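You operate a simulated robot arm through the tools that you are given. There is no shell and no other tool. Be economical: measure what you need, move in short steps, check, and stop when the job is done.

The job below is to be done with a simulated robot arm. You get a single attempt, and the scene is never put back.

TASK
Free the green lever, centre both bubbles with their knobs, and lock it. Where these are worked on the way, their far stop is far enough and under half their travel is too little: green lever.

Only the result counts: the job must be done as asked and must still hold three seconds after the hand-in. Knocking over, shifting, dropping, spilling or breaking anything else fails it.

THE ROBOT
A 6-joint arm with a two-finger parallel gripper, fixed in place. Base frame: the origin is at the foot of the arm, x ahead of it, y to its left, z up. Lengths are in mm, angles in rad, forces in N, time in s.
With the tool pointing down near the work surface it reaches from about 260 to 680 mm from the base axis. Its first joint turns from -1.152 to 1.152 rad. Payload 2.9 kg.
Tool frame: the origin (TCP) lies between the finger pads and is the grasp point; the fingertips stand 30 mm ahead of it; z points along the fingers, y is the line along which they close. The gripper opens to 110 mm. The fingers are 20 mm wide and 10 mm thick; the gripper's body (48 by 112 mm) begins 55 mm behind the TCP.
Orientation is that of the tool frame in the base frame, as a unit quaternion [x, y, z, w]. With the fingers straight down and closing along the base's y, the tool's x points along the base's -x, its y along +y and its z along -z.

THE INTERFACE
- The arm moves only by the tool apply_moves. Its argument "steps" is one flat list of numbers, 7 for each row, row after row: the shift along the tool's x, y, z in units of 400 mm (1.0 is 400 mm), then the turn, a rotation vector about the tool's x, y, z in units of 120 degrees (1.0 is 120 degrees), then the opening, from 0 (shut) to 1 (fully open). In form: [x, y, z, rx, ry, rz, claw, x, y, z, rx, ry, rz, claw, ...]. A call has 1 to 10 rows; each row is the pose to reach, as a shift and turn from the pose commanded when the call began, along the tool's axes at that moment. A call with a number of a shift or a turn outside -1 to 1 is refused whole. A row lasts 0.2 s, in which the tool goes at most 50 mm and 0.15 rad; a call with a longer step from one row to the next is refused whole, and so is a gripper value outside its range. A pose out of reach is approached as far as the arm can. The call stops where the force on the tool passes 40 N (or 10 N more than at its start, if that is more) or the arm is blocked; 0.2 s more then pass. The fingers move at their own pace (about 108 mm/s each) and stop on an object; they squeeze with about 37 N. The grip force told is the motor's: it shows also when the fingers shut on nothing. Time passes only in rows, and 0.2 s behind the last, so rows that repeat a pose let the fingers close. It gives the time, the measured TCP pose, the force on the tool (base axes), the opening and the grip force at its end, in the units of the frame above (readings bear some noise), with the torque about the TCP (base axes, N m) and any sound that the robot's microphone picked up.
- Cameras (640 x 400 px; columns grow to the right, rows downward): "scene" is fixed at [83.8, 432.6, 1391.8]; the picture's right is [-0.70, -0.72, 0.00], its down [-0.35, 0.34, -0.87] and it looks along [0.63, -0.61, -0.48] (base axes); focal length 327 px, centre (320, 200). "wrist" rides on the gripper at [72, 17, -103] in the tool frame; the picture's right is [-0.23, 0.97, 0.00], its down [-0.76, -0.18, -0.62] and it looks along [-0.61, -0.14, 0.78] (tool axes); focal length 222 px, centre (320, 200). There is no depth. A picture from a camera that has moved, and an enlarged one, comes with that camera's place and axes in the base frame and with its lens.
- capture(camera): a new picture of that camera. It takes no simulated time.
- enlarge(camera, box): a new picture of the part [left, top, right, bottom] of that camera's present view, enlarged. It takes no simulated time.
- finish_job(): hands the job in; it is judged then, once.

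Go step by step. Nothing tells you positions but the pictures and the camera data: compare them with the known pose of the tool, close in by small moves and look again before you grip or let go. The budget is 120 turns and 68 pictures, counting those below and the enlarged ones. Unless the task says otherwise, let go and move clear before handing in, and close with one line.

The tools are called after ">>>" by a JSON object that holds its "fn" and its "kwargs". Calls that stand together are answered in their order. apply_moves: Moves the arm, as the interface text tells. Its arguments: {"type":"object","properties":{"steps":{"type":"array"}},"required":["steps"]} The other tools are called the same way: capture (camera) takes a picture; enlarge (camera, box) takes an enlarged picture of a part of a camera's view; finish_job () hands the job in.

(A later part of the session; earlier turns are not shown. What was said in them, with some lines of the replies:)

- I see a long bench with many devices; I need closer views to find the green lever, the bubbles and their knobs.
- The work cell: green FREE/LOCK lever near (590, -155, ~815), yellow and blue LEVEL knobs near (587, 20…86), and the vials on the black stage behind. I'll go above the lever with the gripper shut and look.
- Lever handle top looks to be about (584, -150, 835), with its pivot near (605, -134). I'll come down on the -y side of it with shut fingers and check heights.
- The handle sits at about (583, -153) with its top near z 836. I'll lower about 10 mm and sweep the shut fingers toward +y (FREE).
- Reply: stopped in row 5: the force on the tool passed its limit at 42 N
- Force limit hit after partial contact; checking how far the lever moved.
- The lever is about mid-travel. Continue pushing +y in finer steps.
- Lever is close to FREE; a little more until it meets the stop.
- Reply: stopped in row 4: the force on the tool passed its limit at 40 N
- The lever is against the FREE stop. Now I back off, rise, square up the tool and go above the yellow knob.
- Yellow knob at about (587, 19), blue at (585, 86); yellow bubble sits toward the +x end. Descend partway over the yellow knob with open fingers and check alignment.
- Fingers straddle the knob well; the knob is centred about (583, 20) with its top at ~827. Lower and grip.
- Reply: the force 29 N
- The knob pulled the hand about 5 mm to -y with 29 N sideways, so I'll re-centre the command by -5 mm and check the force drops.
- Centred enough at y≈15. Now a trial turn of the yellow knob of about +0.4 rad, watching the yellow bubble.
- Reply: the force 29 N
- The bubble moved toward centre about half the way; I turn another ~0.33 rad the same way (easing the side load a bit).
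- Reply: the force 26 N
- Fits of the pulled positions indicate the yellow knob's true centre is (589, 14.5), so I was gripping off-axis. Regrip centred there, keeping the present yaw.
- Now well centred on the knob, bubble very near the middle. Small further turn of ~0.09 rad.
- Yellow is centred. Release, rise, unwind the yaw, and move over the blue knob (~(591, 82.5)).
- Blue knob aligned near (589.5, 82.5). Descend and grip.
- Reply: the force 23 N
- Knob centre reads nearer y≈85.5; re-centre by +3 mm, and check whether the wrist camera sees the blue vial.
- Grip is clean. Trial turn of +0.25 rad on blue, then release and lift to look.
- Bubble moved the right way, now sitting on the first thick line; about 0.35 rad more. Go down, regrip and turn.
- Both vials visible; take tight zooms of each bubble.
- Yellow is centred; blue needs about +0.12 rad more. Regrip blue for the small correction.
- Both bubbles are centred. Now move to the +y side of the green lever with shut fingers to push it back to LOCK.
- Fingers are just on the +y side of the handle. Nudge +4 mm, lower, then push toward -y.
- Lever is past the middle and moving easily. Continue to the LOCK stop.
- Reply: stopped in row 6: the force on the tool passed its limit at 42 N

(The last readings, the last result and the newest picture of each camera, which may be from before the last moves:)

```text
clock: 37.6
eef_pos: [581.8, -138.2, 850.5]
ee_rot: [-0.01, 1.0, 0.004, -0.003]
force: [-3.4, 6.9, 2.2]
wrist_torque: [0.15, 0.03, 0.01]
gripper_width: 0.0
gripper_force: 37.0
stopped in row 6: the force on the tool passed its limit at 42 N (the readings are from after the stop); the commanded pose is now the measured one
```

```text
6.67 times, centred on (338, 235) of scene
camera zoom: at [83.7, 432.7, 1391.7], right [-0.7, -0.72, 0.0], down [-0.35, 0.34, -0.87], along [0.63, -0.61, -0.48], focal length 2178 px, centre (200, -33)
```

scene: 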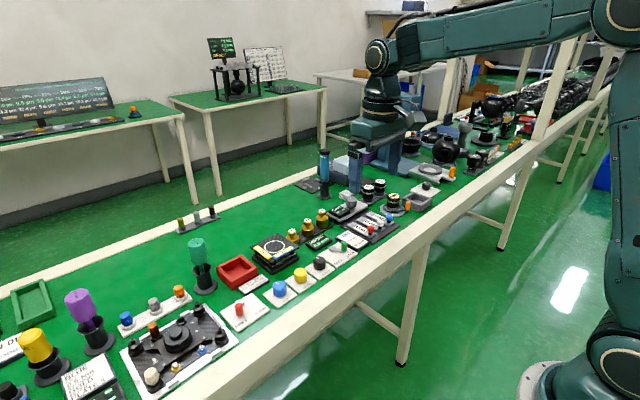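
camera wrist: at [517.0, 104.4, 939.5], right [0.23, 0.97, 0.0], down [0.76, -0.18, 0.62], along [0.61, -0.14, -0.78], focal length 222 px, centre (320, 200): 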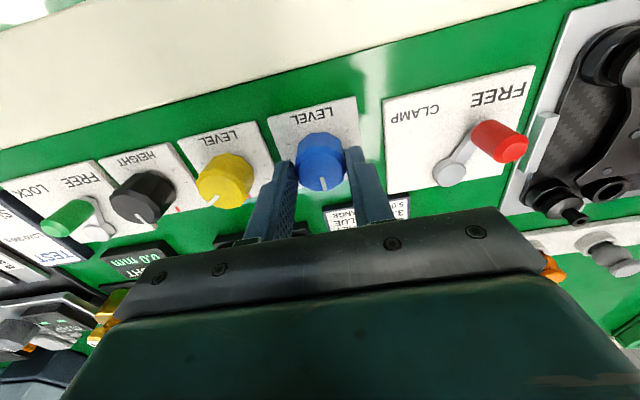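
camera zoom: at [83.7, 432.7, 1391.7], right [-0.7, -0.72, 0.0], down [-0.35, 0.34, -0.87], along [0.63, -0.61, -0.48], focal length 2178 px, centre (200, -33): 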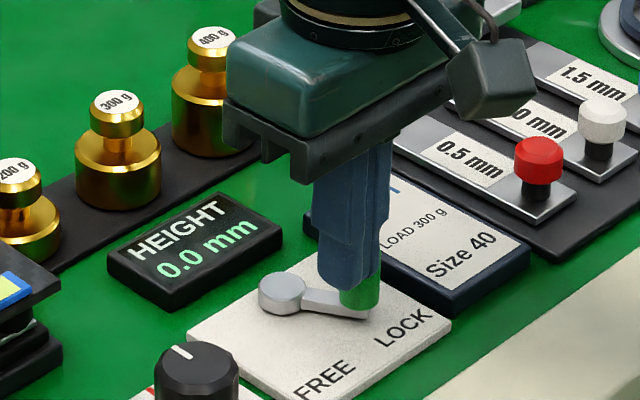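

Lever is back at its initial LOCK position against the stop. Back off, rise and verify everything.

>>> {"fn": "apply_moves", "kwargs": {"steps": [0, 0.02, 0, 0, 0, 0, 0, 0, 0.02, -0.1, 0, 0, 0, 0, 0, 0.02, -0.2, 0, 0, 0, 0, 0.1, 0, -0.3, 0, 0, 0, 0, 0.2, 0, -0.4, 0, 0, 0, 0, 0.2, 0, -0.4, 0, 0, 0, 0, 0.2, 0, -0.4, 0, 0, 0, 0]}}

>>> {"fn": "enlarge", "kwargs": {"camera": "scene", "box": [240, 205, 400, 305]}}

>>> {"fn": "enlarge", "kwargs": {"camera": "scene", "box": [275, 247, 291, 257]}}

>>> {"fn": "enlarge", "kwargs": {"camera": "scene", "box": [254, 244, 270, 254]}}

```text
refused: row 4 steps farther than a row can; nothing moved
```

```text
4.00 times, centred on (320, 255) of scene
camera zoom: at [83.7, 432.7, 1391.7], right [-0.7, -0.72, 0.0], down [-0.35, 0.34, -0.87], along [0.63, -0.61, -0.48], focal length 1307 px, centre (320, -20)
```

zoom: 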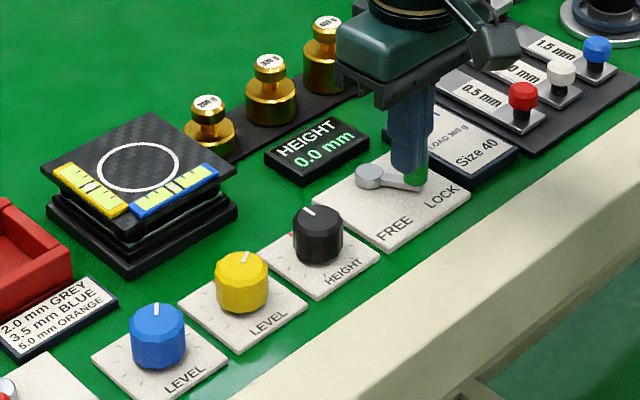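

```text
16.00 times, centred on (283, 252) of scene
camera zoom: at [83.7, 432.7, 1391.7], right [-0.7, -0.72, 0.0], down [-0.35, 0.34, -0.87], along [0.63, -0.61, -0.48], focal length 5227 px, centre (912, -632)
```

zoom: 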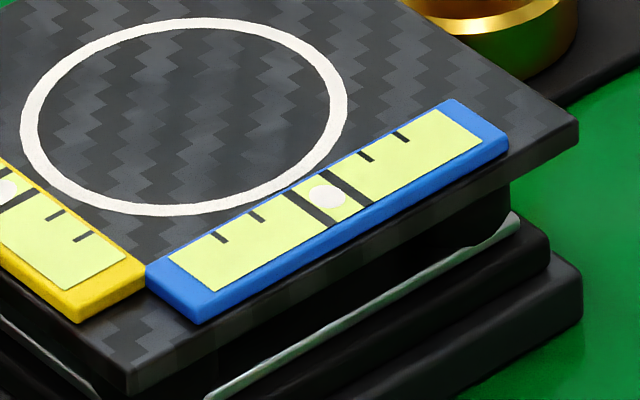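

```text
16.00 times, centred on (262, 249) of scene
camera zoom: at [83.7, 432.7, 1391.7], right [-0.7, -0.72, 0.0], down [-0.35, 0.34, -0.87], along [0.63, -0.61, -0.48], focal length 5227 px, centre (1248, -584)
```

zoom: 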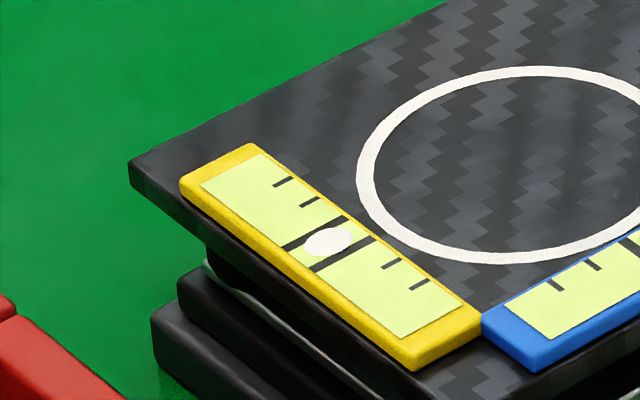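

Bubbles remain centred. The retreat was refused for too long a step; repeat it in smaller ones.

>>> {"fn": "apply_moves", "kwargs": {"steps": [0, 0.02, 0, 0, 0, 0, 0, 0, 0.02, -0.1, 0, 0, 0, 0, 0, 0.02, -0.2, 0, 0, 0, 0, 0, 0.02, -0.3, 0, 0, 0, 0, 0, 0.02, -0.4, 0, 0, 0, 0, 0, 0.02, -0.4, 0, 0, 0, 0]}}

>>> {"fn": "enlarge", "kwargs": {"camera": "scene", "box": [240, 205, 400, 305]}}

>>> {"fn": "capture", "kwargs": {"camera": "scene"}}

```text
clock: 39.0
eef_pos: [582.4, -133.7, 1011.0]
ee_rot: [-0.008, 1.0, 0.003, -0.002]
force: [0.3, -0.2, 0.7]
wrist_torque: [0.03, 0.0, 0.01]
gripper_width: 0.2
gripper_force: 36.8
```

```text
4.00 times, centred on (320, 255) of scene
camera zoom: at [83.8, 432.6, 1391.8], right [-0.7, -0.72, 0.0], down [-0.35, 0.34, -0.87], along [0.63, -0.61, -0.48], focal length 1307 px, centre (320, -20)
```

zoom: 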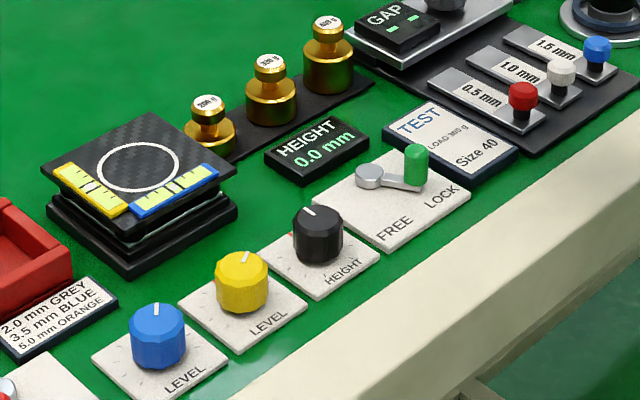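

```text
25 pictures are left
```

scene: 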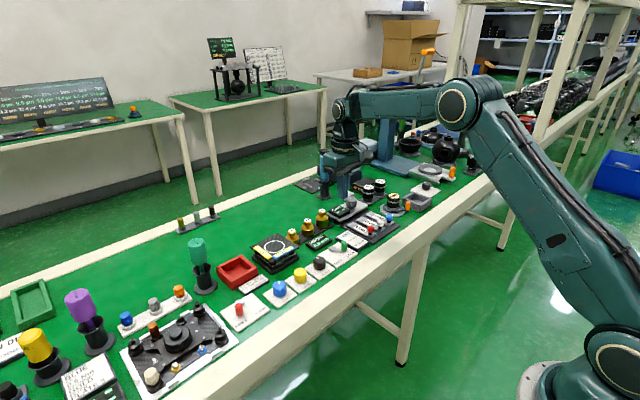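

The lever is back at LOCK in its original spot, both bubbles sit between their centre marks, nothing else moved and the arm is clear. Handing in.

>>> {"fn": "finish_job", "kwargs": {}}

```text
The job is handed in.
```

I freed the green lever fully to its stop, centred the yellow and blue bubbles with their knobs, and pushed the lever back to LOCK. The arm is clear, and the job is handed in.
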